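You operate a simulated robot arm through the tools that you are given. There is no shell and no other tool. Be economical: measure what you need, move in short steps, check, and stop when the job is done.

Carry out the task below with a simulated robot arm. There is one attempt and no reset: what you move stays moved.

## Task
Swap the pulley on the motor shaft for the black one.
Fine: lock the shaft first; old pulley to the black mat, new one home; free the shaft at the end.

Only the result counts: the job must be done as asked and must still hold three seconds after the hand-in. Knocking over, shifting, dropping, spilling or breaking anything else fails it.

## Robot
A 7-joint arm with a two-finger parallel gripper on a trunk, on a base that drives. Base frame: it is fixed to the floor where the robot stands at the start and does not move with it; the origin is under the middle of the robot, x ahead of it, y to its left, z up; the surface under the hand at the start is at about z = 0.85. Units: m, rad, N and s.
With the tool pointing down near the work surface it reaches from about 0.26 to 0.7 m from the robot's upright axis, wherever it stands. Its first joint turns from -2.897 to 2.897 rad. Places, roughly: black mat [0.4, -0.4, 0.9]; seat of the motor shaft [0.5, 0.2, 1]; yellow lock lever [0.5, 0.1, 0.9]. Payload 3.43 kg.
Tool frame: the origin (TCP) lies between the finger pads and is the grasp point; the fingertips stand 0.03 m ahead of it; z points along the fingers, y is the line along which they close. Largest opening 0.094 m; finger width 0.028, thickness 0.01; the body of the gripper, 0.05 by 0.096 m, starts 0.055 m behind the TCP.
Orientation is that of the tool frame in the base frame, as a unit quaternion [w, x, y, z]. With the fingers straight down and closing along the base's y, the tool's x points along the base's -x, its y along +y and its z along -z.

## Interface
- The arm moves only by the tool move_arm. Its argument "deltas" is a list that holds one entry, the list of rows, each a list of 6 numbers: the shift along the tool's x, y, z in units of 100 mm (1.0 is 100 mm), then the turn, a rotation vector about the tool's x, y, z in units of 90 degrees (1.0 is 90 degrees). In form: [[[dx, dy, dz, wx, wy, wz], ...]]. A call has 1 to 10 rows; each row is the pose to reach, as a shift and turn from the pose commanded when the call began, along the tool's axes at that moment. "hand" is the gripper command, from -1 (shut) to 1 (fully open), values between in proportion, set as the call begins (left out, the last holds). A call with a number of a shift or a turn outside -1 to 1 is refused whole. A row lasts 0.2 s, in which the tool goes at most 0.05 m and 0.15 rad; a call with a longer step from one row to the next is refused whole, and so is a gripper value outside its range. Where a pose cannot be reached the arm comes as near as it can. A force on the tool above 80 N (or 10 N above the force at the start of the call, whichever is more), or a blocked arm, ends the call early, and 0.2 s more pass. Each finger travels about 0.108 m/s and halts on what it meets, pressing with about 41 N; the grip force reading is that of the motor and also rises with nothing between the fingers. The clock runs only during rows and for 0.2 s after the last one: add rows that repeat a pose to give the fingers time. It gives the time, the measured TCP pose, the force on the tool (base axes), the opening and the grip force at its end, in the units of the frame above (readings bear some noise), with the torque about the TCP (base axes, N m) and any sound that the robot's microphone picked up.
- Cameras (640 x 400 px; columns grow to the right, rows downward): "scene" is now at [0.3277, 0.144, 1.4687]; the picture's right is [0.00, -0.17, 0.99], its down [-0.54, 0.83, 0.14] and it looks along [-0.84, -0.53, -0.09] (base axes); focal length 214 px, centre (320, 200). "wrist" rides on the gripper at [0.076, 0.014, -0.102] in the tool frame; the picture's right is [-0.18, 0.98, 0.00], its down [-0.75, -0.14, -0.64] and it looks along [-0.63, -0.12, 0.77] (tool axes); focal length 243 px, centre (320, 200). There is no depth. A picture from a camera that has moved, and an enlarged one, comes with that camera's place and axes in the base frame and with its lens.
- camera(camera): a new picture of that camera. The clock stands still meanwhile.
- slide_trunk(by): slides the trunk up (or, below 0, down) by that many m; the arm and the scene camera ride with it, the base frame stays. It gives what a move gives, with no picture.
- drive_base(legs): drives the robot by 1 to 6 legs, each [ahead, left, turn to the left] in m, m and rad, along the robot's own axes; the way and the turn of a leg run together, so that a leg with both is an arc; at most 1.5 m and 3.142 rad a leg. The arm and the cameras ride along, it lands a little off, and it stops where it bumps. It gives what a move gives.
- head_to(pan, tilt): turns the head with the scene camera to pan (to the left, within 1.396 rad either way) and tilt (down, from -0.506 to 1.204), counted from straight ahead of the robot. It gives what a move gives.
- close_up(camera, box): a new picture of the part [left, top, right, bottom] of that camera's present view, enlarged. The clock stands still meanwhile.
- sign_off(): hands the job in; it is judged then, once.

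Go step by step. Nothing tells you exact positions but the pictures and the camera data: compare them with the known pose of the tool, close in by small moves and look again before you grip or let go. The budget is 120 turns and 82 pictures, counting those below and the enlarged ones. Unless the task says otherwise, let go and move clear before handing in, and close with one line.

The tools are called after "Call:" as a command line: name --argument value ..., lists and objects as JSON in quotes. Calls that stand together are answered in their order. move_arm: Moves the arm, as the interface text tells. Its arguments: {"type":"object","properties":{"deltas":{"type":"array"},"hand":{"type":"number"}},"required":["deltas"]} The other tools are called the same way: slide_trunk (by) slides the trunk up or down; drive_base (legs) drives the base; head_to (pan, tilt) turns the head that bears the scene camera; camera (camera) takes a picture; close_up (camera, box) takes an enlarged picture of a part of a camera's view; sign_off () hands the job in.

At the start:

```text
clock: 0.0
position: [0.3045, 0.2139, 1.3495]
tcp_rot: [0.0, 0.0, 1.0, 0.0]
ft_force: [-0.1, 0.2, -0.1]
torque: [-0.03, 0.0, 0.0]
gripper_width: 0.094
gripper_force: 0.1
trunk travel left (down, up): [-0.275, 0.315]
robot x, y, heading: [0.0019, -0.0021, 0.001]
head pan, tilt: [-1.4, 0.998]
```

scene: 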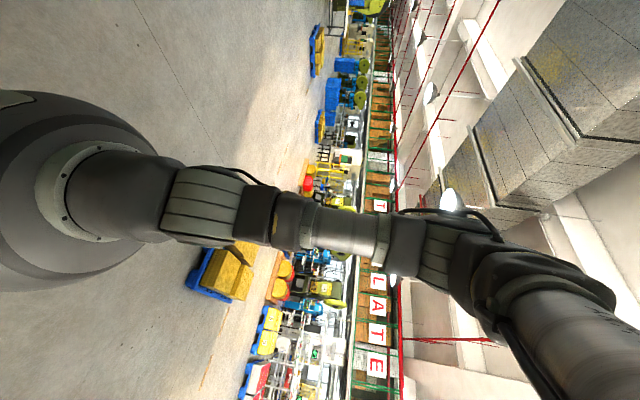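
wrist: 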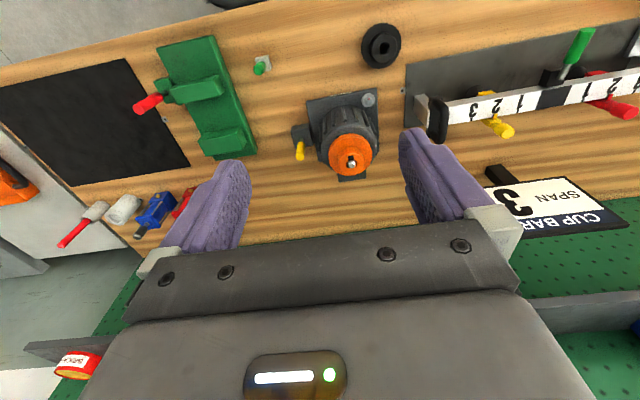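

The wrist view shows the motor with an orange pulley, a yellow lever to its left, and a black pulley behind it to the right. I'll turn the head towards the bench.

Call:
head_to --pan 0.3 --tilt 0.9

Call:
camera --camera "scene"

Call:
close_up --camera "wrist" --box '[240, 0, 440, 200]'

```text
clock: 1.7
position: [0.303, 0.2124, 1.3498]
tcp_rot: [0.0, 0.0, 1.0, 0.0]
ft_force: [-0.6, -0.4, 0.0]
torque: [0.01, 0.02, -0.01]
gripper_width: 0.094
gripper_force: 0.0
trunk travel left (down, up): [-0.275, 0.315]
robot x, y, heading: [0.0003, 0.0023, 0.001]
head pan, tilt: [0.3, 0.901]
```

```text
79 pictures are left
camera scene: at [0.3347, 0.2351, 1.4085], right [0.0, -0.96, -0.29], down [-0.62, -0.23, 0.75], along [-0.78, 0.18, -0.59], focal length 214 px, centre (320, 200)
```

scene: 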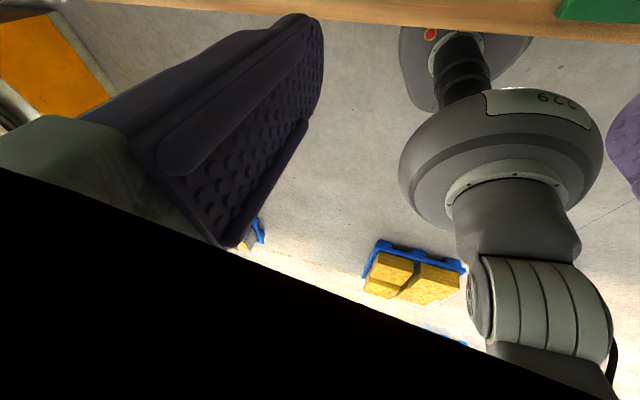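

```text
2.00 times, centred on (340, 100) of wrist
camera zoom: at [0.2263, 0.2271, 1.4533], right [0.18, 0.98, 0.0], down [0.75, -0.14, 0.64], along [0.63, -0.12, -0.77], focal length 485 px, centre (280, 400)
```

zoom: 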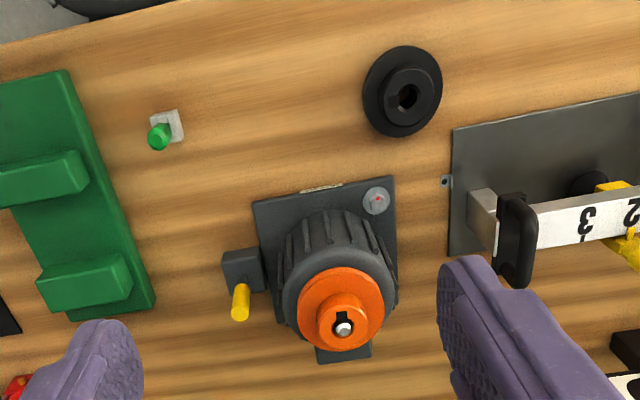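

The head camera is pitched so that "straight ahead" looks down. I'll tilt it up to face the motor.

Call:
head_to --pan 0.0 --tilt -0.3

Call:
camera --camera "scene"

```text
clock: 3.1
position: [0.3037, 0.213, 1.3499]
tcp_rot: [0.0, 0.0, 1.0, -0.001]
ft_force: [1.2, 0.3, 0.1]
torque: [0.04, 0.0, -0.02]
gripper_width: 0.0941
gripper_force: 0.0
trunk travel left (down, up): [-0.275, 0.315]
robot x, y, heading: [-0.0002, 0.0004, -0.002]
head pan, tilt: [0.0, -0.3]
```

```text
77 pictures are left
camera scene: at [0.4402, 0.2128, 1.402], right [0.0, -1.0, 0.0], down [-0.96, 0.0, -0.29], along [0.29, 0.0, -0.96], focal length 214 px, centre (320, 200)
```

scene: 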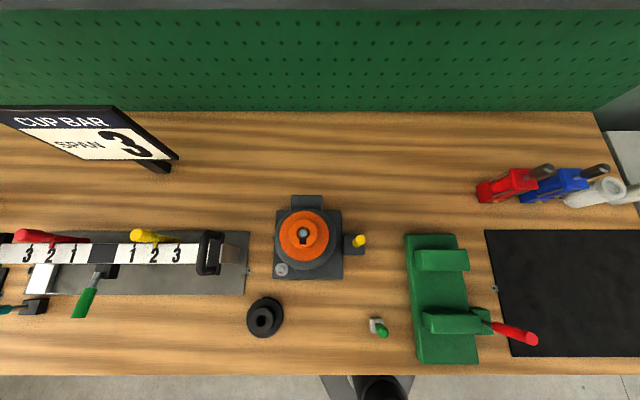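

Good overhead view. Now I'll enlarge the motor and the black pulley.

Call:
close_up --camera "scene" --box '[230, 180, 390, 280]'

Call:
close_up --camera "scene" --box '[230, 260, 390, 360]'

Call:
close_up --camera "wrist" --box '[280, 80, 408, 200]'

```text
4.00 times, centred on (310, 230) of scene
camera zoom: at [0.4402, 0.2128, 1.402], right [0.0, -1.0, 0.0], down [-0.96, 0.0, -0.29], along [0.29, 0.0, -0.96], focal length 858 px, centre (360, 80)
```

zoom: 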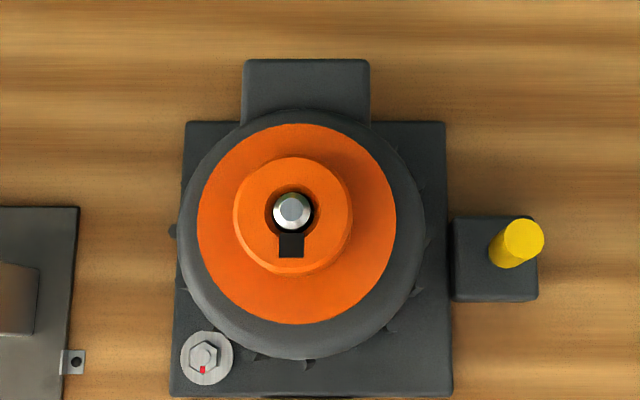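

```text
4.00 times, centred on (310, 310) of scene
camera zoom: at [0.4402, 0.2128, 1.402], right [0.0, -1.0, 0.0], down [-0.96, 0.0, -0.29], along [0.29, 0.0, -0.96], focal length 858 px, centre (360, -240)
```

zoom: 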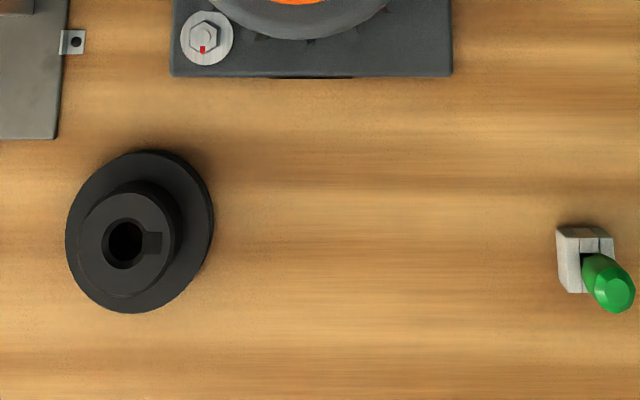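

```text
3.33 times, centred on (344, 140) of wrist
camera zoom: at [0.2263, 0.2271, 1.4533], right [0.18, 0.98, 0.0], down [0.75, -0.14, 0.64], along [0.63, -0.12, -0.77], focal length 809 px, centre (240, 400)
```

zoom: 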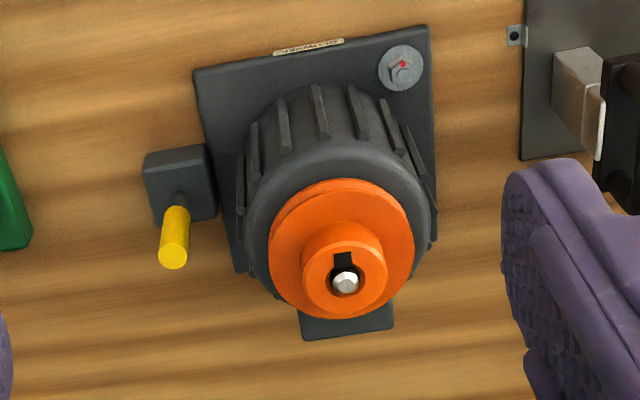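

I estimate the shaft tip near (0.497, 0.242, 1.02) and the lever tip near (0.49, 0.13, 0.97), with the lever about upright. I'll lower the trunk for a closer look.

Call:
slide_trunk --by -0.17

Call:
camera --camera "scene"

Call:
camera --camera "wrist"

```text
clock: 5.0
position: [0.3048, 0.2137, 1.1804]
tcp_rot: [0.0, 0.0, 1.0, 0.0]
ft_force: [0.1, 0.5, 0.8]
torque: [-0.03, 0.0, 0.01]
gripper_width: 0.094
gripper_force: 0.1
trunk travel left (down, up): [-0.105, 0.485]
robot x, y, heading: [0.0008, -0.0003, -0.004]
head pan, tilt: [0.0, -0.3]
```

```text
73 pictures are left
camera scene: at [0.4402, 0.2128, 1.2322], right [0.0, -1.0, 0.0], down [-0.96, 0.0, -0.3], along [0.3, 0.0, -0.96], focal length 214 px, centre (320, 200)
```

scene: 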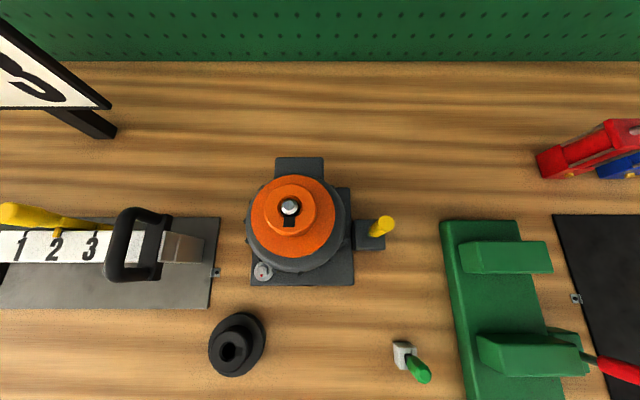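

```text
72 pictures are left
camera wrist: at [0.2263, 0.2271, 1.2835], right [0.18, 0.98, 0.0], down [0.75, -0.14, 0.64], along [0.63, -0.12, -0.77], focal length 243 px, centre (320, 200)
```

wrist: 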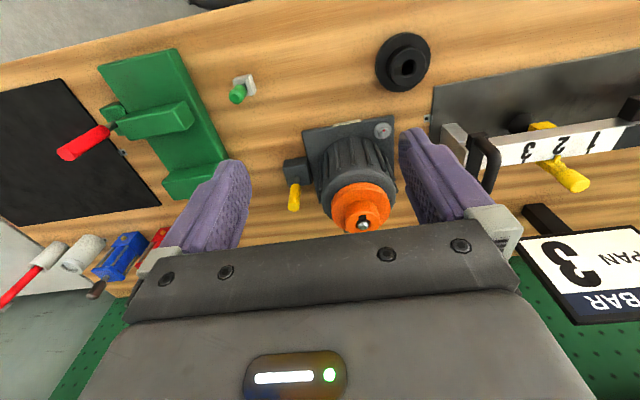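

Call:
close_up --camera "scene" --box '[340, 190, 420, 260]'

Call:
close_up --camera "wrist" --box '[270, 100, 410, 220]'

Call:
close_up --camera "scene" --box '[240, 170, 340, 290]'

```text
5.71 times, centred on (380, 225) of scene
camera zoom: at [0.4402, 0.2128, 1.2322], right [0.0, -1.0, 0.0], down [-0.96, 0.0, -0.3], along [0.3, 0.0, -0.96], focal length 1226 px, centre (-23, 57)
```

zoom: 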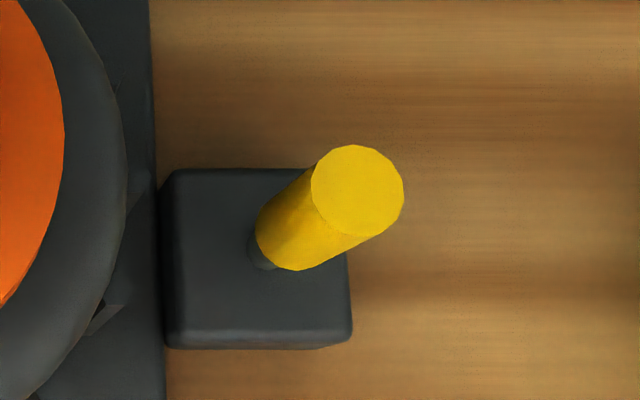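

```text
3.33 times, centred on (340, 160) of wrist
camera zoom: at [0.2263, 0.2271, 1.2835], right [0.18, 0.98, 0.0], down [0.75, -0.14, 0.64], along [0.63, -0.12, -0.77], focal length 809 px, centre (253, 333)
```

zoom: 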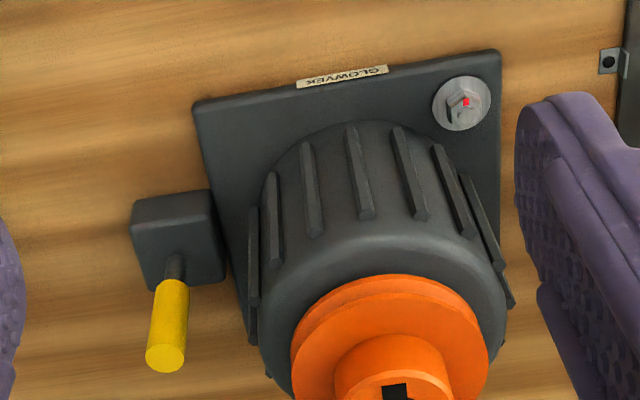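

```text
3.33 times, centred on (290, 230) of scene
camera zoom: at [0.4402, 0.2128, 1.2322], right [0.0, -1.0, 0.0], down [-0.96, 0.0, -0.3], along [0.3, 0.0, -0.96], focal length 715 px, centre (420, 100)
```

zoom: 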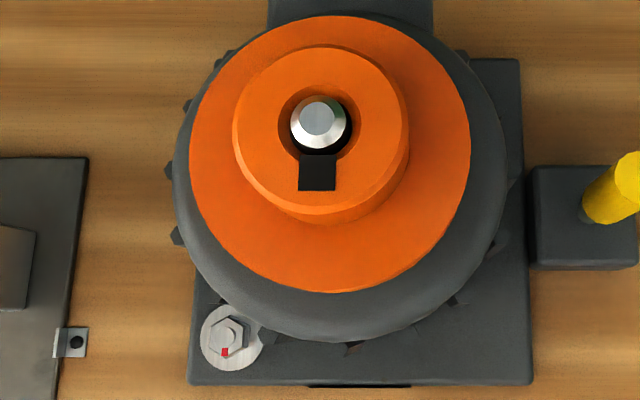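

The lever stands upright with no visible slot, so I'll move above it and probe it gently with the fingers half open.

Call:
move_arm --deltas '[[[-0.3, -0.28, 0.1, 0, 0, 0], [-0.6, -0.56, 0.2, 0, 0, 0], [-0.9, -0.84, 0.4, 0, 0, 0], [-1.0, -0.84, 0.7, 0, 0, 0], [-1.0, -0.84, 1.0, 0, 0, 0], [-1.0, -0.84, 1.0, 0, 0, 0]]]' --hand 0.0

Call:
camera --camera "scene"

```text
clock: 6.5
position: [0.404, 0.1299, 1.0796]
tcp_rot: [0.0, 0.0, 1.0, -0.001]
ft_force: [1.0, -0.3, -0.1]
torque: [-0.01, 0.03, -0.02]
gripper_width: 0.0471
gripper_force: 0.1
trunk travel left (down, up): [-0.105, 0.485]
robot x, y, heading: [-0.0006, -0.0002, -0.0]
head pan, tilt: [0.0, -0.3]
```

```text
68 pictures are left
camera scene: at [0.541, 0.129, 1.1323], right [0.0, -1.0, 0.0], down [-0.96, 0.0, -0.3], along [0.3, 0.0, -0.96], focal length 214 px, centre (320, 200)
```

scene: 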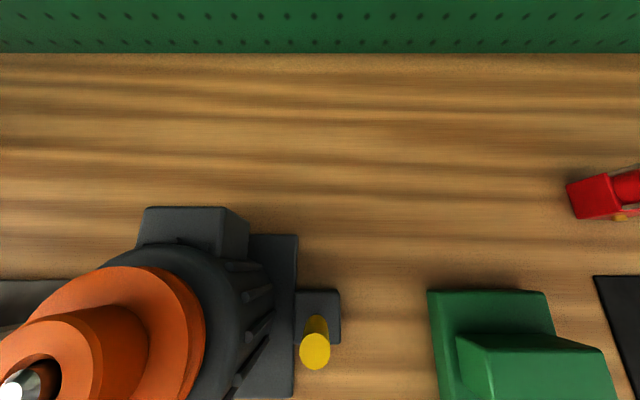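

The scene camera rides on the gripper, so I can tilt it back to watch the fingertips. I'll move over the lever while staying above its tip.

Call:
move_arm --deltas '[[[-0.3, 0, 0.1, 0, 0, 0], [-0.6, 0, 0.3, 0, 0, 0], [-0.87, 0, 0.5, 0, 0, 0], [-0.87, 0, 0.5, 0, 0, 0]]]'

Call:
head_to --pan 0.0 --tilt 0.7

Call:
camera --camera "scene"

Call:
camera --camera "wrist"

```text
clock: 7.5
position: [0.4915, 0.1302, 1.03]
tcp_rot: [0.001, 0.0, 1.0, 0.0]
ft_force: [-0.3, 0.3, -0.3]
torque: [0.01, 0.01, -0.04]
gripper_width: 0.047
gripper_force: 0.0
trunk travel left (down, up): [-0.105, 0.485]
robot x, y, heading: [0.0013, 0.0035, -0.002]
head pan, tilt: [0.0, -0.3]
```

```text
clock: 8.7
position: [0.4902, 0.1289, 1.0298]
tcp_rot: [0.0, 0.0, 1.0, -0.001]
ft_force: [-0.3, 0.7, -0.2]
torque: [0.0, -0.01, -0.02]
gripper_width: 0.0468
gripper_force: 0.0
trunk travel left (down, up): [-0.105, 0.485]
robot x, y, heading: [0.0001, 0.001, 0.002]
head pan, tilt: [0.0, 0.7]
```

```text
67 pictures are left
camera scene: at [0.5382, 0.1286, 1.0752], right [0.0, -1.0, 0.0], down [-0.77, 0.0, 0.64], along [-0.64, 0.0, -0.77], focal length 214 px, centre (320, 200)
```

scene: 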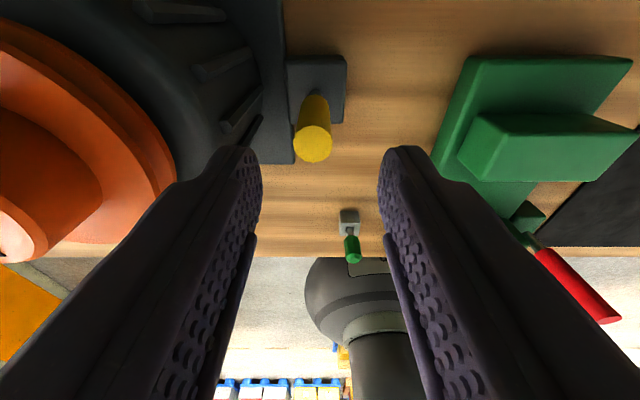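

```text
66 pictures are left
camera wrist: at [0.4136, 0.1429, 1.133], right [0.18, 0.98, 0.0], down [0.75, -0.14, 0.64], along [0.63, -0.12, -0.77], focal length 243 px, centre (320, 200)
```

wrist: 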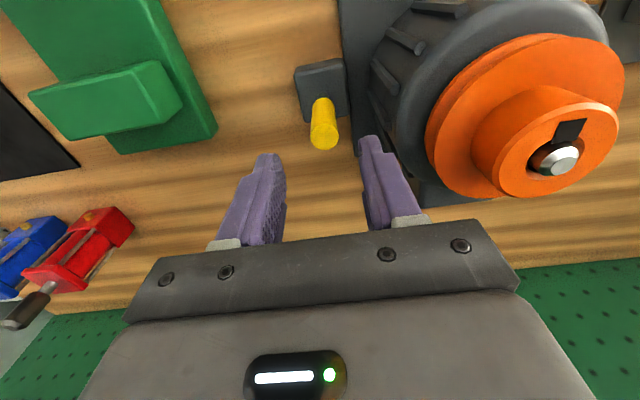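

The lever is centred between the fingers. I'll descend and cage the handle loosely.

Call:
move_arm --deltas '[[[0, 0, 0.3, 0, 0, 0], [0, 0, 0.6, 0, 0, 0], [0, 0, 0.6, 0, 0, 0]]]'

Call:
move_arm --deltas '[[[0, 0, 0, 0, 0, 0], [0, 0, 0, 0, 0, 0]]]' --hand -0.4

Call:
camera --camera "scene"

```text
clock: 9.5
position: [0.4906, 0.1297, 0.9702]
tcp_rot: [0.0, 0.001, 1.0, 0.0]
ft_force: [0.9, 0.0, 0.3]
torque: [0.02, 0.0, 0.02]
gripper_width: 0.0473
gripper_force: 0.1
trunk travel left (down, up): [-0.105, 0.485]
robot x, y, heading: [0.001, -0.003, 0.001]
head pan, tilt: [0.0, 0.7]
```

```text
clock: 10.1
position: [0.4908, 0.1307, 0.9709]
tcp_rot: [0.0, 0.0, 1.0, -0.001]
ft_force: [-0.6, -0.8, 0.1]
torque: [-0.02, 0.01, 0.02]
gripper_width: 0.0284
gripper_force: 0.1
trunk travel left (down, up): [-0.105, 0.485]
robot x, y, heading: [0.0018, -0.0005, 0.002]
head pan, tilt: [0.0, 0.7]
```

```text
65 pictures are left
camera scene: at [0.538, 0.1288, 1.0152], right [0.0, -1.0, 0.0], down [-0.76, 0.0, 0.64], along [-0.64, 0.0, -0.76], focal length 214 px, centre (320, 200)
```

scene: 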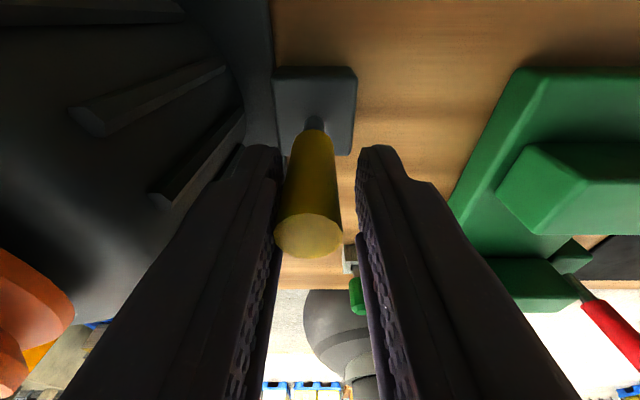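

Handle is caged. Probing towards −y in small steps.

Call:
move_arm --deltas '[[[0, -0.03, 0, 0, 0, 0], [0, -0.06, 0, 0, 0, 0], [0, -0.09, 0, 0, 0, 0], [0, -0.12, 0, 0, 0, 0]]]'

Call:
camera --camera "scene"

```text
clock: 11.1
position: [0.4917, 0.1233, 0.9707]
tcp_rot: [-0.001, -0.002, 1.0, 0.0]
ft_force: [0.9, 24.9, -4.6]
torque: [0.2, -0.11, -0.09]
gripper_width: 0.0416
gripper_force: 12.2
trunk travel left (down, up): [-0.105, 0.485]
robot x, y, heading: [0.0003, -0.0004, 0.003]
head pan, tilt: [0.0, 0.7]
```

```text
64 pictures are left
camera scene: at [0.5378, 0.1213, 1.0153], right [0.0, -1.0, 0.0], down [-0.76, 0.0, 0.64], along [-0.64, 0.0, -0.76], focal length 214 px, centre (320, 200)
```

scene: 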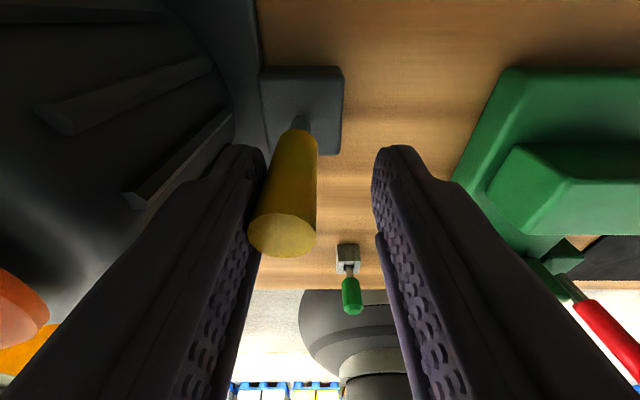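

It resists −y (25 N, with the finger backed off). I'll return and probe +y.

Call:
move_arm --deltas '[[[0, 0.06, 0, 0, 0, 0], [0, 0.12, 0, 0, 0, 0], [0, 0.15, 0, 0, 0, 0], [0, 0.18, 0, 0, 0, 0], [0, 0.21, 0, 0, 0, 0]]]'

Call:
camera --camera "scene"

```text
clock: 12.3
position: [0.4922, 0.1377, 0.9704]
tcp_rot: [0.001, 0.002, 1.0, 0.0]
ft_force: [0.4, -1.6, -0.5]
torque: [-0.01, -0.03, 0.03]
gripper_width: 0.0295
gripper_force: 1.2
trunk travel left (down, up): [-0.105, 0.485]
robot x, y, heading: [-0.0016, 0.0009, -0.002]
head pan, tilt: [0.0, 0.7]
```

```text
63 pictures are left
camera scene: at [0.5384, 0.1368, 1.0155], right [0.0, -1.0, 0.0], down [-0.76, 0.0, 0.64], along [-0.64, 0.0, -0.76], focal length 214 px, centre (320, 200)
```

scene: 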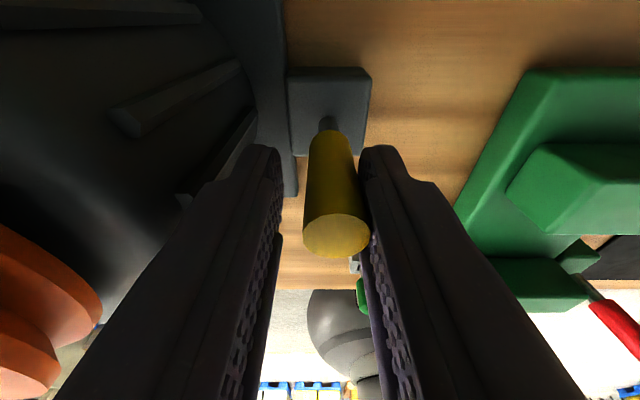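

Call:
move_arm --deltas '[[[0, 0.03, 0, 0, 0, 0], [0, 0.06, 0, 0, 0, 0], [0, 0.09, 0, 0, 0, 0]]]'

Call:
camera --camera "scene"

```text
clock: 13.1
position: [0.4911, 0.1437, 0.9697]
tcp_rot: [0.0, 0.002, 1.0, 0.0]
ft_force: [0.8, -23.0, 0.5]
torque: [-0.25, -0.23, 0.1]
gripper_width: 0.0411
gripper_force: 11.5
trunk travel left (down, up): [-0.105, 0.485]
robot x, y, heading: [-0.0025, -0.0019, 0.0]
head pan, tilt: [0.0, 0.7]
```

```text
62 pictures are left
camera scene: at [0.5385, 0.1426, 1.0155], right [0.0, -1.0, 0.0], down [-0.76, 0.0, 0.64], along [-0.64, 0.0, -0.76], focal length 214 px, centre (320, 200)
```

scene: 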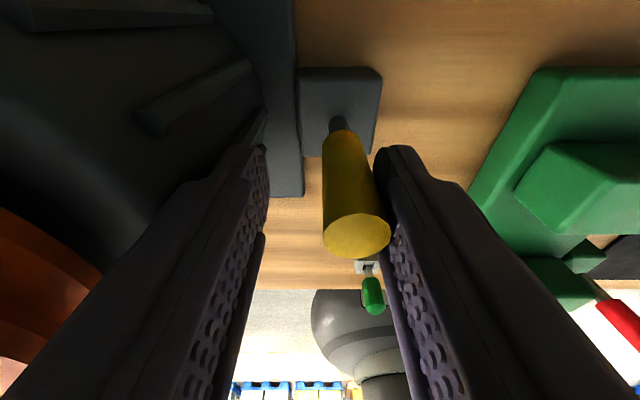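

The lever is rigid in y, so it must swing along x. I'll centre, grip it lightly, and probe −x.

Call:
move_arm --deltas '[[[0, -0.05, 0, 0, 0, 0], [0, -0.1, 0, 0, 0, 0], [0, -0.165, 0, 0, 0, 0]]]'

Call:
move_arm --deltas '[[[0, 0, 0, 0, 0, 0], [0, 0, 0, 0, 0, 0]]]' --hand -1

Call:
move_arm --deltas '[[[0.03, 0, 0, 0, 0, 0], [0.06, 0, 0, 0, 0, 0], [0.09, 0, 0, 0, 0, 0]]]'

Call:
camera --camera "scene"

```text
clock: 13.9
position: [0.4923, 0.1334, 0.9704]
tcp_rot: [0.0, -0.001, 1.0, 0.0]
ft_force: [-0.8, 0.0, -0.6]
torque: [0.03, -0.03, 0.01]
gripper_width: 0.0283
gripper_force: 0.1
trunk travel left (down, up): [-0.105, 0.485]
robot x, y, heading: [0.0017, -0.0002, -0.001]
head pan, tilt: [0.0, 0.7]
```

```text
clock: 14.5
position: [0.4911, 0.1323, 0.9696]
tcp_rot: [0.001, -0.001, 1.0, -0.001]
ft_force: [-0.9, 8.0, -0.5]
torque: [0.19, 0.07, 0.16]
gripper_width: 0.0198
gripper_force: 44.6
trunk travel left (down, up): [-0.105, 0.485]
robot x, y, heading: [-0.0002, 0.001, -0.0]
head pan, tilt: [0.0, 0.7]
```

```text
clock: 15.3
position: [0.4845, 0.1337, 0.97]
tcp_rot: [0.001, 0.0, 1.0, 0.0]
ft_force: [18.0, 13.9, 4.1]
torque: [0.12, -1.34, -0.03]
gripper_width: 0.02
gripper_force: 45.1
trunk travel left (down, up): [-0.105, 0.485]
robot x, y, heading: [0.0002, 0.0, -0.0]
head pan, tilt: [0.0, 0.7]
```

```text
61 pictures are left
camera scene: at [0.5311, 0.1321, 1.0156], right [0.0, -1.0, 0.0], down [-0.77, 0.0, 0.64], along [-0.64, 0.0, -0.77], focal length 214 px, centre (320, 200)
```

scene: 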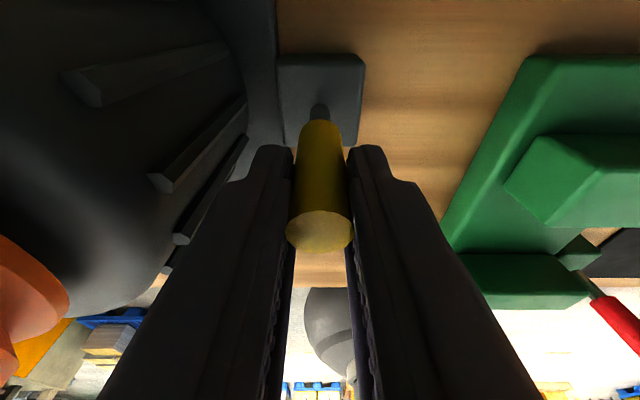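

The lever tilts with the gripper towards −x, with some resistance. I'll continue along an arc about a pivot near z = 0.885, turning the tool with it.

Call:
move_arm --deltas '[[[0.03, -0.02, 0.0, 0, -0.08, 0], [0.07, -0.02, 0.02, 0, -0.12, 0], [0.12, -0.02, 0.03, 0, -0.16, 0], [0.16, -0.02, 0.04, 0, -0.19, 0], [0.16, -0.02, 0.04, 0, -0.19, 0]]]'

Call:
camera --camera "scene"

```text
clock: 16.5
position: [0.4638, 0.1324, 0.967]
tcp_rot: [0.149, -0.002, 0.989, -0.002]
ft_force: [-14.9, 30.0, -6.4]
torque: [0.57, 1.33, 0.25]
gripper_width: 0.0198
gripper_force: 45.1
trunk travel left (down, up): [-0.105, 0.485]
robot x, y, heading: [0.0001, 0.0007, 0.001]
head pan, tilt: [0.0, 0.7]
```

```text
60 pictures are left
camera scene: at [0.4957, 0.1323, 1.0228], right [0.0, -1.0, 0.0], down [-0.92, 0.0, 0.39], along [-0.39, 0.0, -0.92], focal length 214 px, centre (320, 200)
```

scene: 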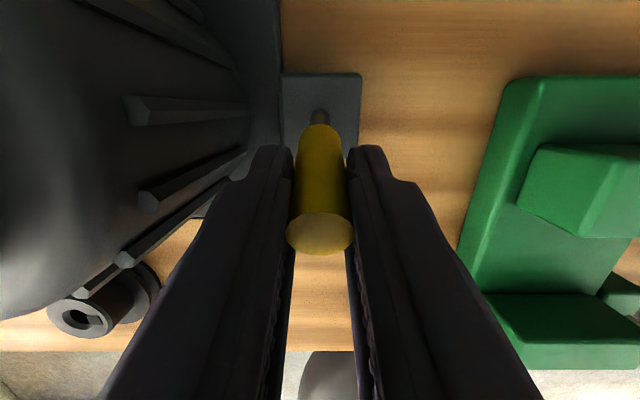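

It is swinging towards −x. The side force says the lever sits at slightly higher y, so I'll correct that and continue the arc.

Call:
move_arm --deltas '[[[0.0, 0.04, 0.0, 0, 0, 0], [0.085, 0.04, 0.004, 0, -0.064, 0], [0.17, 0.04, 0.017, 0, -0.127, 0], [0.25, 0.04, 0.038, 0, -0.19, 0], [0.25, 0.04, 0.038, 0, -0.19, 0]]]'

Call:
camera --camera "scene"

```text
clock: 17.7
position: [0.4451, 0.133, 0.9563]
tcp_rot: [0.297, 0.0, 0.955, 0.001]
ft_force: [11.3, 1.1, 14.8]
torque: [-0.11, -1.3, -0.07]
gripper_width: 0.0198
gripper_force: 45.4
trunk travel left (down, up): [-0.105, 0.485]
robot x, y, heading: [-0.0006, -0.0006, 0.003]
head pan, tilt: [0.0, 0.7]
```

```text
59 pictures are left
camera scene: at [0.4581, 0.1319, 1.0201], right [0.0, -1.0, 0.0], down [-1.0, 0.0, 0.1], along [-0.1, 0.0, -1.0], focal length 214 px, centre (320, 200)
```

scene: 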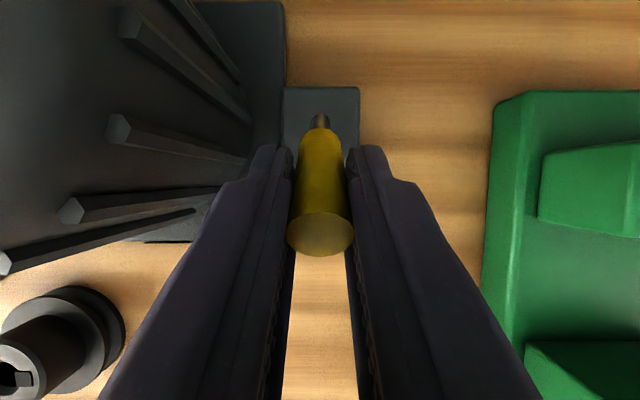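

No click yet, and forces are moderate. Continuing the arc.

Call:
move_arm --deltas '[[[0.085, 0.0, 0.004, 0, -0.064, 0], [0.17, 0.0, 0.017, 0, -0.127, 0], [0.25, 0.0, 0.038, 0, -0.19, 0], [0.25, 0.0, 0.038, 0, -0.19, 0]]]'

Call:
camera --camera "scene"

```text
clock: 18.7
position: [0.4255, 0.1326, 0.9378]
tcp_rot: [0.432, 0.001, 0.902, -0.002]
ft_force: [-4.0, -3.9, 5.0]
torque: [-0.03, -0.16, 0.18]
gripper_width: 0.0195
gripper_force: 45.3
trunk travel left (down, up): [-0.105, 0.485]
robot x, y, heading: [-0.0038, 0.0037, -0.004]
head pan, tilt: [0.0, 0.7]
```

```text
58 pictures are left
camera scene: at [0.4199, 0.1323, 1.0022], right [0.0, -1.0, 0.0], down [-0.98, 0.0, -0.19], along [0.19, 0.0, -0.98], focal length 214 px, centre (320, 200)
```

scene: 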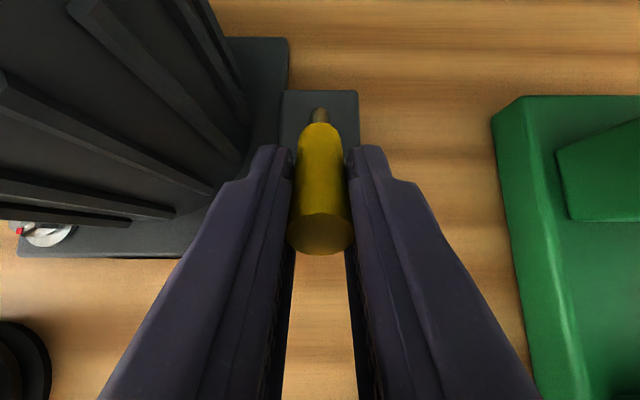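

At about 52° now with no stop yet. I'll go on in smaller steps, turning the tool less.

Call:
move_arm --deltas '[[[0.063, 0.0, 0.002, 0, -0.03, 0], [0.127, 0.0, 0.01, 0, -0.06, 0], [0.127, 0.0, 0.01, 0, -0.06, 0]]]'

```text
clock: 19.5
position: [0.4251, 0.1346, 0.9257]
tcp_rot: [0.475, 0.004, 0.88, -0.002]
ft_force: [-28.4, -41.7, 15.1]
torque: [0.32, -0.03, 0.47]
gripper_width: 0.02
gripper_force: 44.5
out of reach, approached as far as the arm can: row 1, 2, 3
trunk travel left (down, up): [-0.105, 0.485]
robot x, y, heading: [-0.0002, -0.0003, 0.001]
head pan, tilt: [0.0, 0.7]
```

The arm can't tilt further back here. I'll let go gently and look at whether the lever holds.

Call:
move_arm --deltas '[[[-0.04, 0, -0.01, 0, 0.03, 0], [-0.04, 0, -0.01, 0, 0.03, 0]]]' --hand -0.2

Call:
camera --camera "scene"

```text
clock: 20.1
position: [0.431, 0.1418, 0.9286]
tcp_rot: [0.455, -0.002, 0.891, 0.002]
ft_force: [4.1, -2.6, -1.3]
torque: [0.02, -0.03, -0.02]
gripper_width: 0.039
gripper_force: 1.2
trunk travel left (down, up): [-0.105, 0.485]
robot x, y, heading: [-0.0018, 0.0015, -0.004]
head pan, tilt: [0.0, 0.7]
```

```text
57 pictures are left
camera scene: at [0.4228, 0.1413, 0.993], right [0.0, -1.0, 0.0], down [-0.97, 0.0, -0.24], along [0.24, 0.0, -0.97], focal length 214 px, centre (320, 200)
```

scene: 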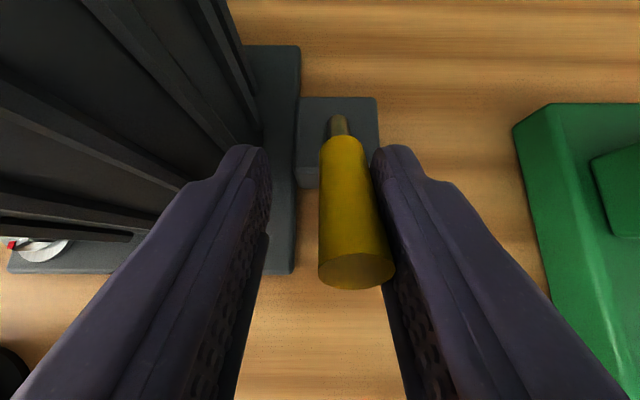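

The lever stays put. I'll lift straight up, clear of it, and set the tool upright.

Call:
move_arm --deltas '[[[-0.2, -0.05, -0.15, 0, 0, 0], [-0.4, -0.05, -0.3, 0, 0.06, 0], [-0.6, -0.05, -0.45, 0, 0.14, 0], [-0.81, -0.05, -0.586, 0, 0.22, 0], [-0.81, -0.05, -0.586, 0, 0.31, 0], [-0.81, -0.05, -0.586, 0, 0.4, 0], [-0.81, -0.05, -0.586, 0, 0.49, 0], [-0.81, -0.05, -0.586, 0, 0.58, 0], [-0.81, -0.05, -0.586, 0, 0.602, 0]]]'

Call:
camera --camera "scene"

Call:
camera --camera "wrist"

```text
clock: 22.1
position: [0.4297, 0.1362, 1.0277]
tcp_rot: [-0.003, 0.0, 1.0, 0.0]
ft_force: [-0.3, 0.5, -0.3]
torque: [0.01, 0.05, 0.01]
gripper_width: 0.0374
gripper_force: 0.1
trunk travel left (down, up): [-0.105, 0.485]
robot x, y, heading: [-0.0022, 0.0032, 0.003]
head pan, tilt: [0.0, 0.7]
```

```text
56 pictures are left
camera scene: at [0.4779, 0.1347, 1.0739], right [0.0, -1.0, 0.0], down [-0.76, 0.0, 0.65], along [-0.65, 0.0, -0.76], focal length 214 px, centre (320, 200)
```

scene: 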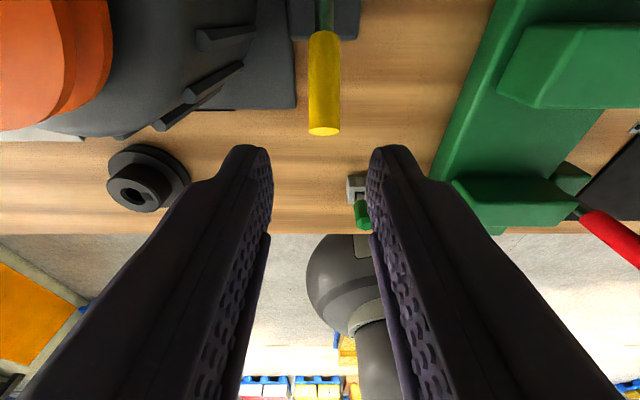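

```text
55 pictures are left
camera wrist: at [0.3536, 0.149, 1.1321], right [0.18, 0.98, 0.0], down [0.76, -0.14, 0.64], along [0.63, -0.12, -0.77], focal length 243 px, centre (320, 200)
```

wrist: 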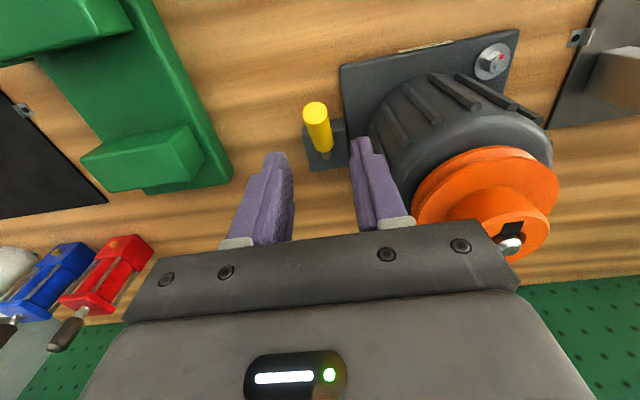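

The lever leans about 50° towards the robot. I'll close the fingers and press it down from above to find the stop.

Call:
move_arm --deltas '[[[0, -0.03, 0.0, 0, 0, 0], [0, -0.03, 0.2, 0, 0, 0], [0, -0.03, 0.4, 0, 0, 0], [0, -0.03, 0.5, 0, 0, 0]]]' --hand -1

Call:
move_arm --deltas '[[[0, 0, 0.05, 0, 0, 0], [0, 0, 0.1, 0, 0, 0], [0, 0, 0.15, 0, 0, 0], [0, 0, 0.2, 0, 0, 0]]]'

Call:
camera --camera "scene"

```text
clock: 23.1
position: [0.43, 0.1338, 0.9769]
tcp_rot: [-0.001, 0.0, 1.0, 0.0]
ft_force: [-0.6, -0.2, -0.3]
torque: [0.01, -0.02, -0.01]
gripper_width: 0.0
gripper_force: 33.2
trunk travel left (down, up): [-0.105, 0.485]
robot x, y, heading: [0.0015, -0.0017, 0.0]
head pan, tilt: [0.0, 0.7]
```

```text
clock: 24.1
position: [0.4304, 0.1313, 0.9574]
tcp_rot: [-0.002, 0.0, 1.0, 0.0]
ft_force: [0.4, -0.3, 0.2]
torque: [0.01, 0.03, -0.03]
gripper_width: 0.0001
gripper_force: 32.8
trunk travel left (down, up): [-0.105, 0.485]
robot x, y, heading: [-0.0022, 0.0049, -0.002]
head pan, tilt: [0.0, 0.7]
```

```text
54 pictures are left
camera scene: at [0.4776, 0.1312, 1.0038], right [0.0, -1.0, 0.0], down [-0.76, 0.0, 0.65], along [-0.65, 0.0, -0.76], focal length 214 px, centre (320, 200)
```

scene: 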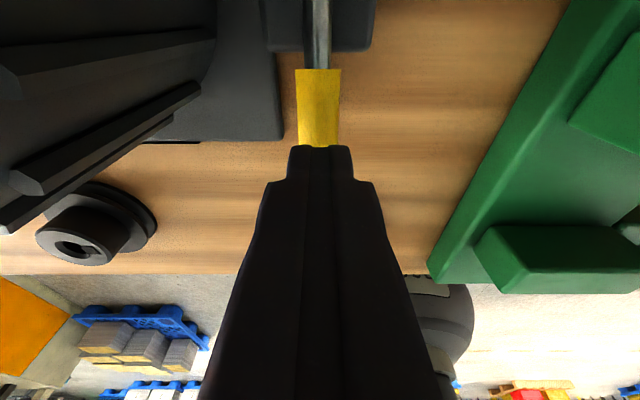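

Call:
move_arm --deltas '[[[0, 0, 0.05, 0, 0, 0], [0, 0, 0.1, 0, 0, 0], [0, 0, 0.15, 0, 0, 0], [0, 0, 0.2, 0, 0, 0]]]'

Call:
camera --camera "scene"

```text
clock: 25.1
position: [0.4297, 0.1321, 0.9426]
tcp_rot: [0.003, 0.0, 1.0, 0.002]
ft_force: [0.4, -0.5, 52.6]
torque: [0.05, 0.68, -0.11]
gripper_width: 0.0
gripper_force: 33.2
trunk travel left (down, up): [-0.105, 0.485]
robot x, y, heading: [0.0039, 0.0002, 0.0]
head pan, tilt: [0.0, 0.7]
```

```text
53 pictures are left
camera scene: at [0.4766, 0.1313, 0.988], right [0.0, -1.0, 0.0], down [-0.77, 0.0, 0.64], along [-0.64, 0.0, -0.77], focal length 214 px, centre (320, 200)
```

scene: 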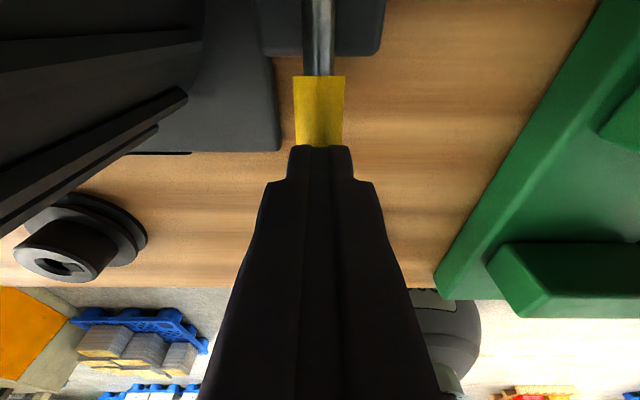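

There is a firm stop (52 N) with the lever about 70° over. I'll lift off and view it.

Call:
move_arm --deltas '[[[0, 0, -0.4, 0, 0, 0], [0, 0, -0.8, 0, 0, 0], [0, 0, -1.0, 0, 0, 0]]]'

Call:
camera --camera "wrist"

Call:
camera --camera "scene"

```text
clock: 25.9
position: [0.431, 0.1335, 1.0401]
tcp_rot: [-0.001, 0.0, 1.0, -0.001]
ft_force: [-0.3, -0.1, 0.2]
torque: [0.02, -0.03, 0.02]
gripper_width: 0.0
gripper_force: 33.0
trunk travel left (down, up): [-0.105, 0.485]
robot x, y, heading: [0.0006, 0.001, 0.004]
head pan, tilt: [0.0, 0.7]
```

```text
52 pictures are left
camera wrist: at [0.3535, 0.1458, 1.1419], right [0.18, 0.98, 0.0], down [0.76, -0.14, 0.64], along [0.63, -0.12, -0.77], focal length 243 px, centre (320, 200)
```

wrist: 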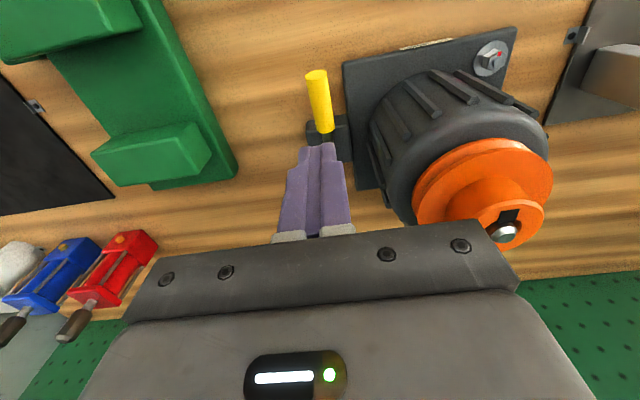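

```text
51 pictures are left
camera scene: at [0.4778, 0.1314, 1.0838], right [0.0, -1.0, 0.0], down [-0.76, 0.0, 0.65], along [-0.65, 0.0, -0.76], focal length 214 px, centre (320, 200)
```

scene: 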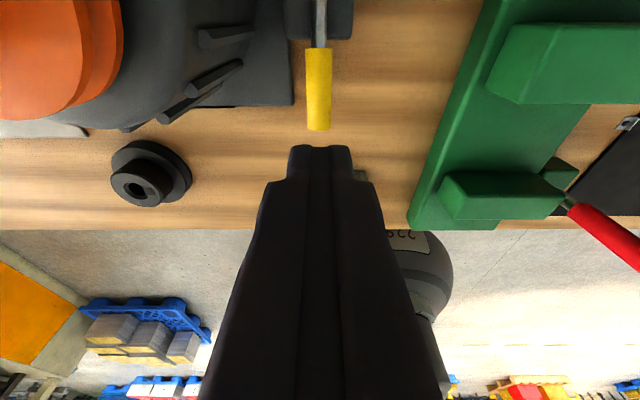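

The lever rests far over at its stop. Next I'll raise and move over the motor shaft with the gripper open.

Call:
move_arm --deltas '[[[0, 0, -0.4, 0, 0, 0], [-0.2, 0.3, -0.7, 0, 0, 0], [-0.4, 0.7, -0.7, 0, 0, 0], [-0.675, 1.0, -0.7, 0, 0, 0], [-0.675, 1.0, -0.7, 0, 0, 0]]]' --hand 1

Call:
move_arm --deltas '[[[0, 0.095, 0, 0, 0, 0], [0, 0.095, 0, 0, 0, 0]]]'

Call:
camera --camera "scene"

Call:
camera --camera "wrist"

```text
clock: 27.1
position: [0.4989, 0.2318, 1.1087]
tcp_rot: [-0.001, -0.001, 1.0, 0.0]
ft_force: [0.5, -0.1, -0.5]
torque: [0.0, 0.05, 0.01]
gripper_width: 0.094
gripper_force: 0.1
trunk travel left (down, up): [-0.105, 0.485]
robot x, y, heading: [0.0001, 0.0002, 0.003]
head pan, tilt: [0.0, 0.7]
```

```text
clock: 27.7
position: [0.4987, 0.2422, 1.1077]
tcp_rot: [-0.001, -0.001, 1.0, 0.0]
ft_force: [0.0, 0.4, 0.3]
torque: [0.02, -0.01, -0.02]
gripper_width: 0.0939
gripper_force: 0.1
trunk travel left (down, up): [-0.105, 0.485]
robot x, y, heading: [-0.0015, -0.0005, -0.001]
head pan, tilt: [0.0, 0.7]
```

```text
50 pictures are left
camera scene: at [0.5462, 0.241, 1.1537], right [0.0, -1.0, 0.0], down [-0.76, 0.0, 0.65], along [-0.65, 0.0, -0.76], focal length 214 px, centre (320, 200)
```

scene: 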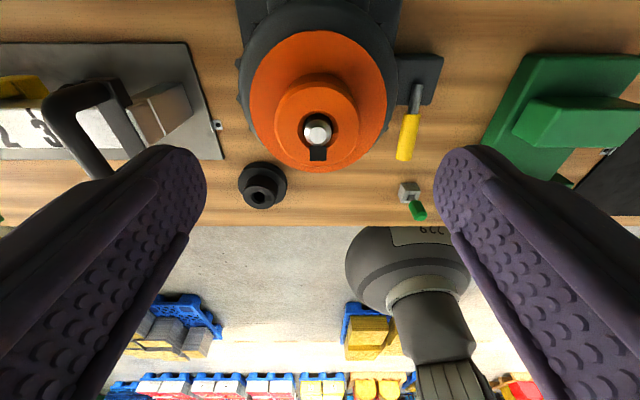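

```text
49 pictures are left
camera wrist: at [0.4218, 0.2552, 1.2118], right [0.18, 0.98, 0.0], down [0.76, -0.14, 0.64], along [0.63, -0.12, -0.77], focal length 243 px, centre (320, 200)
```

wrist: 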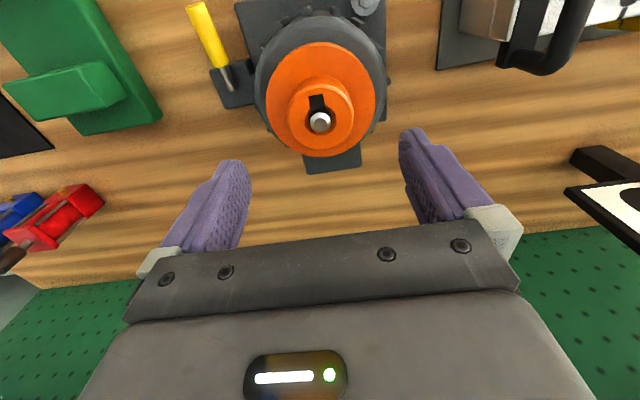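

I put the shaft near (0.495, 0.242). I'll lower the tips to just above hub height and re-measure.

Call:
move_arm --deltas '[[[0.02, 0, 0.3, 0, 0, 0], [0.03, 0, 0.5, 0, 0, 0], [0.03, 0, 0.5, 0, 0, 0]]]'

Call:
camera --camera "scene"

Call:
camera --camera "wrist"

```text
clock: 28.5
position: [0.4957, 0.2418, 1.0591]
tcp_rot: [-0.001, 0.0, 1.0, 0.0]
ft_force: [0.7, 0.0, -0.4]
torque: [-0.01, -0.03, -0.01]
gripper_width: 0.0942
gripper_force: 0.1
trunk travel left (down, up): [-0.105, 0.485]
robot x, y, heading: [-0.0011, 0.0024, -0.002]
head pan, tilt: [0.0, 0.7]
```

```text
48 pictures are left
camera scene: at [0.5429, 0.2405, 1.1038], right [0.0, -1.0, 0.0], down [-0.76, 0.0, 0.65], along [-0.65, 0.0, -0.76], focal length 214 px, centre (320, 200)
```

scene: 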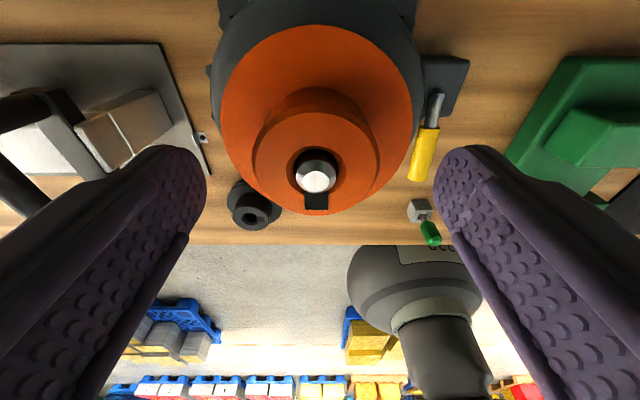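

```text
47 pictures are left
camera wrist: at [0.4185, 0.2548, 1.1619], right [0.18, 0.98, 0.0], down [0.76, -0.14, 0.64], along [0.63, -0.12, -0.77], focal length 243 px, centre (320, 200)
```

wrist: 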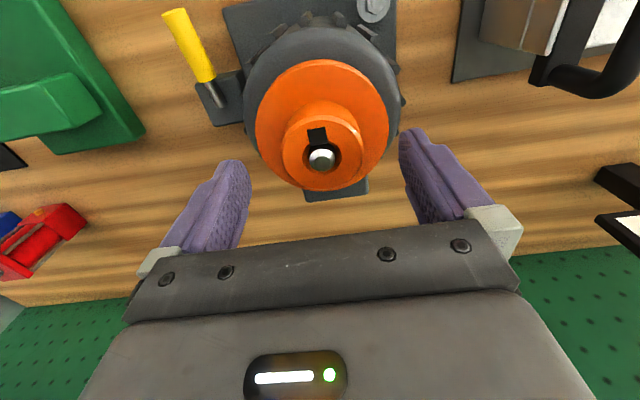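

The shaft measures about (0.493, 0.242), tip z ≈ 1.03. I'll descend around the hub and close on it.

Call:
move_arm --deltas '[[[0.02, 0, 0.15, 0, 0, 0], [0.02, 0, 0.3, 0, 0, 0], [0.02, 0, 0.42, 0, 0, 0]]]'

Call:
camera --camera "scene"

```text
clock: 29.3
position: [0.4924, 0.242, 1.0158]
tcp_rot: [-0.001, 0.001, 1.0, -0.001]
ft_force: [-0.7, 1.0, 0.1]
torque: [0.03, 0.05, -0.04]
gripper_width: 0.094
gripper_force: 0.1
trunk travel left (down, up): [-0.105, 0.485]
robot x, y, heading: [-0.0003, 0.0013, -0.0]
head pan, tilt: [0.0, 0.7]
```

```text
46 pictures are left
camera scene: at [0.5401, 0.2412, 1.0612], right [0.0, -1.0, 0.0], down [-0.76, 0.0, 0.65], along [-0.65, 0.0, -0.76], focal length 214 px, centre (320, 200)
```

scene: 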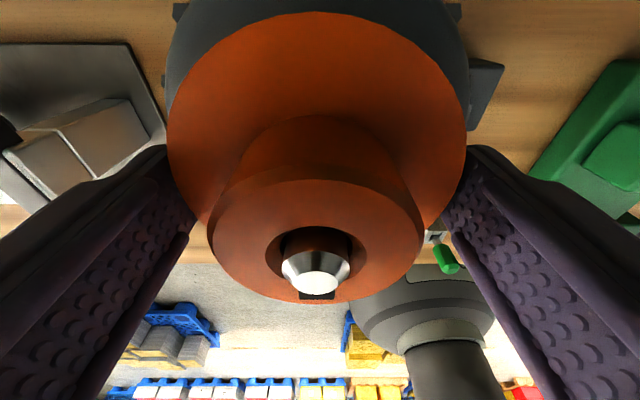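

Call:
move_arm --deltas '[[[0, 0, -0.02, 0, 0, 0], [0, 0, -0.02, 0, 0, 0], [0, 0, -0.02, 0, 0, 0]]]' --hand -1

Call:
camera --camera "scene"

```text
clock: 30.1
position: [0.4951, 0.2414, 1.0171]
tcp_rot: [-0.002, 0.0, 1.0, -0.001]
ft_force: [-0.5, -0.5, -1.2]
torque: [-0.03, -0.03, 0.04]
gripper_width: 0.0917
gripper_force: 41.5
trunk travel left (down, up): [-0.105, 0.485]
robot x, y, heading: [-0.0003, 0.0, 0.003]
head pan, tilt: [0.0, 0.7]
```

```text
45 pictures are left
camera scene: at [0.5407, 0.2415, 1.0629], right [0.0, -1.0, 0.0], down [-0.76, 0.0, 0.65], along [-0.65, 0.0, -0.76], focal length 214 px, centre (320, 200)
```

scene: 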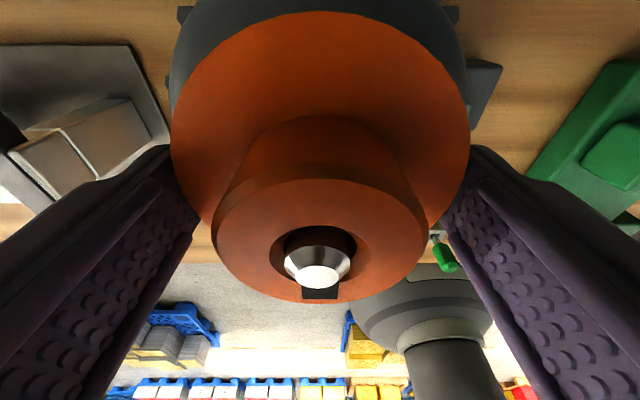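

The fingers caught the flange (0.0917 m wide), so its top is higher than I thought. I'll reopen, rise 15 mm, and grip the hub.

Call:
move_arm --deltas '[[[0, 0, 0, 0, 0, 0], [0, 0, -0.07, 0, 0, 0], [0, 0, -0.15, 0, 0, 0], [0, 0, -0.15, 0, 0, 0]]]' --hand 1

Call:
move_arm --deltas '[[[0, 0, 0, 0, 0, 0], [0, 0, 0, 0, 0, 0], [0, 0, 0, 0, 0, 0]]]' --hand -1

Call:
camera --camera "scene"

```text
clock: 31.1
position: [0.492, 0.2422, 1.0333]
tcp_rot: [-0.002, 0.001, 1.0, 0.0]
ft_force: [-0.1, -0.2, 0.1]
torque: [-0.06, 0.0, -0.05]
gripper_width: 0.0938
gripper_force: 0.0
trunk travel left (down, up): [-0.105, 0.485]
robot x, y, heading: [-0.0015, 0.0026, -0.001]
head pan, tilt: [0.0, 0.7]
```

```text
clock: 31.9
position: [0.4932, 0.2427, 1.0328]
tcp_rot: [-0.001, 0.0, 1.0, 0.001]
ft_force: [-1.9, 1.1, 0.7]
torque: [0.13, 0.17, 0.0]
gripper_width: 0.0916
gripper_force: 41.1
trunk travel left (down, up): [-0.105, 0.485]
robot x, y, heading: [0.0011, 0.0, -0.001]
head pan, tilt: [0.0, 0.7]
```

```text
44 pictures are left
camera scene: at [0.5399, 0.242, 1.0785], right [0.0, -1.0, 0.0], down [-0.76, 0.0, 0.65], along [-0.65, 0.0, -0.76], focal length 214 px, centre (320, 200)
```

scene: 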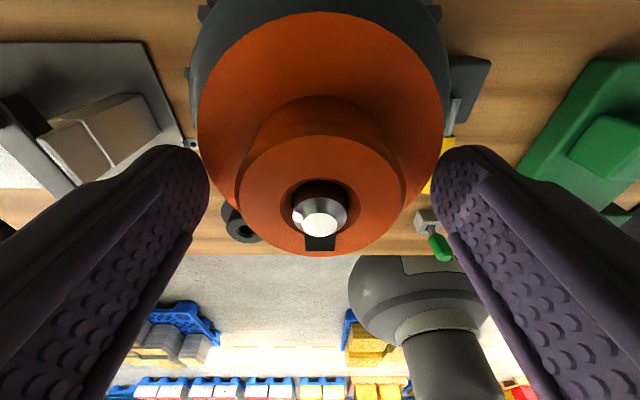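

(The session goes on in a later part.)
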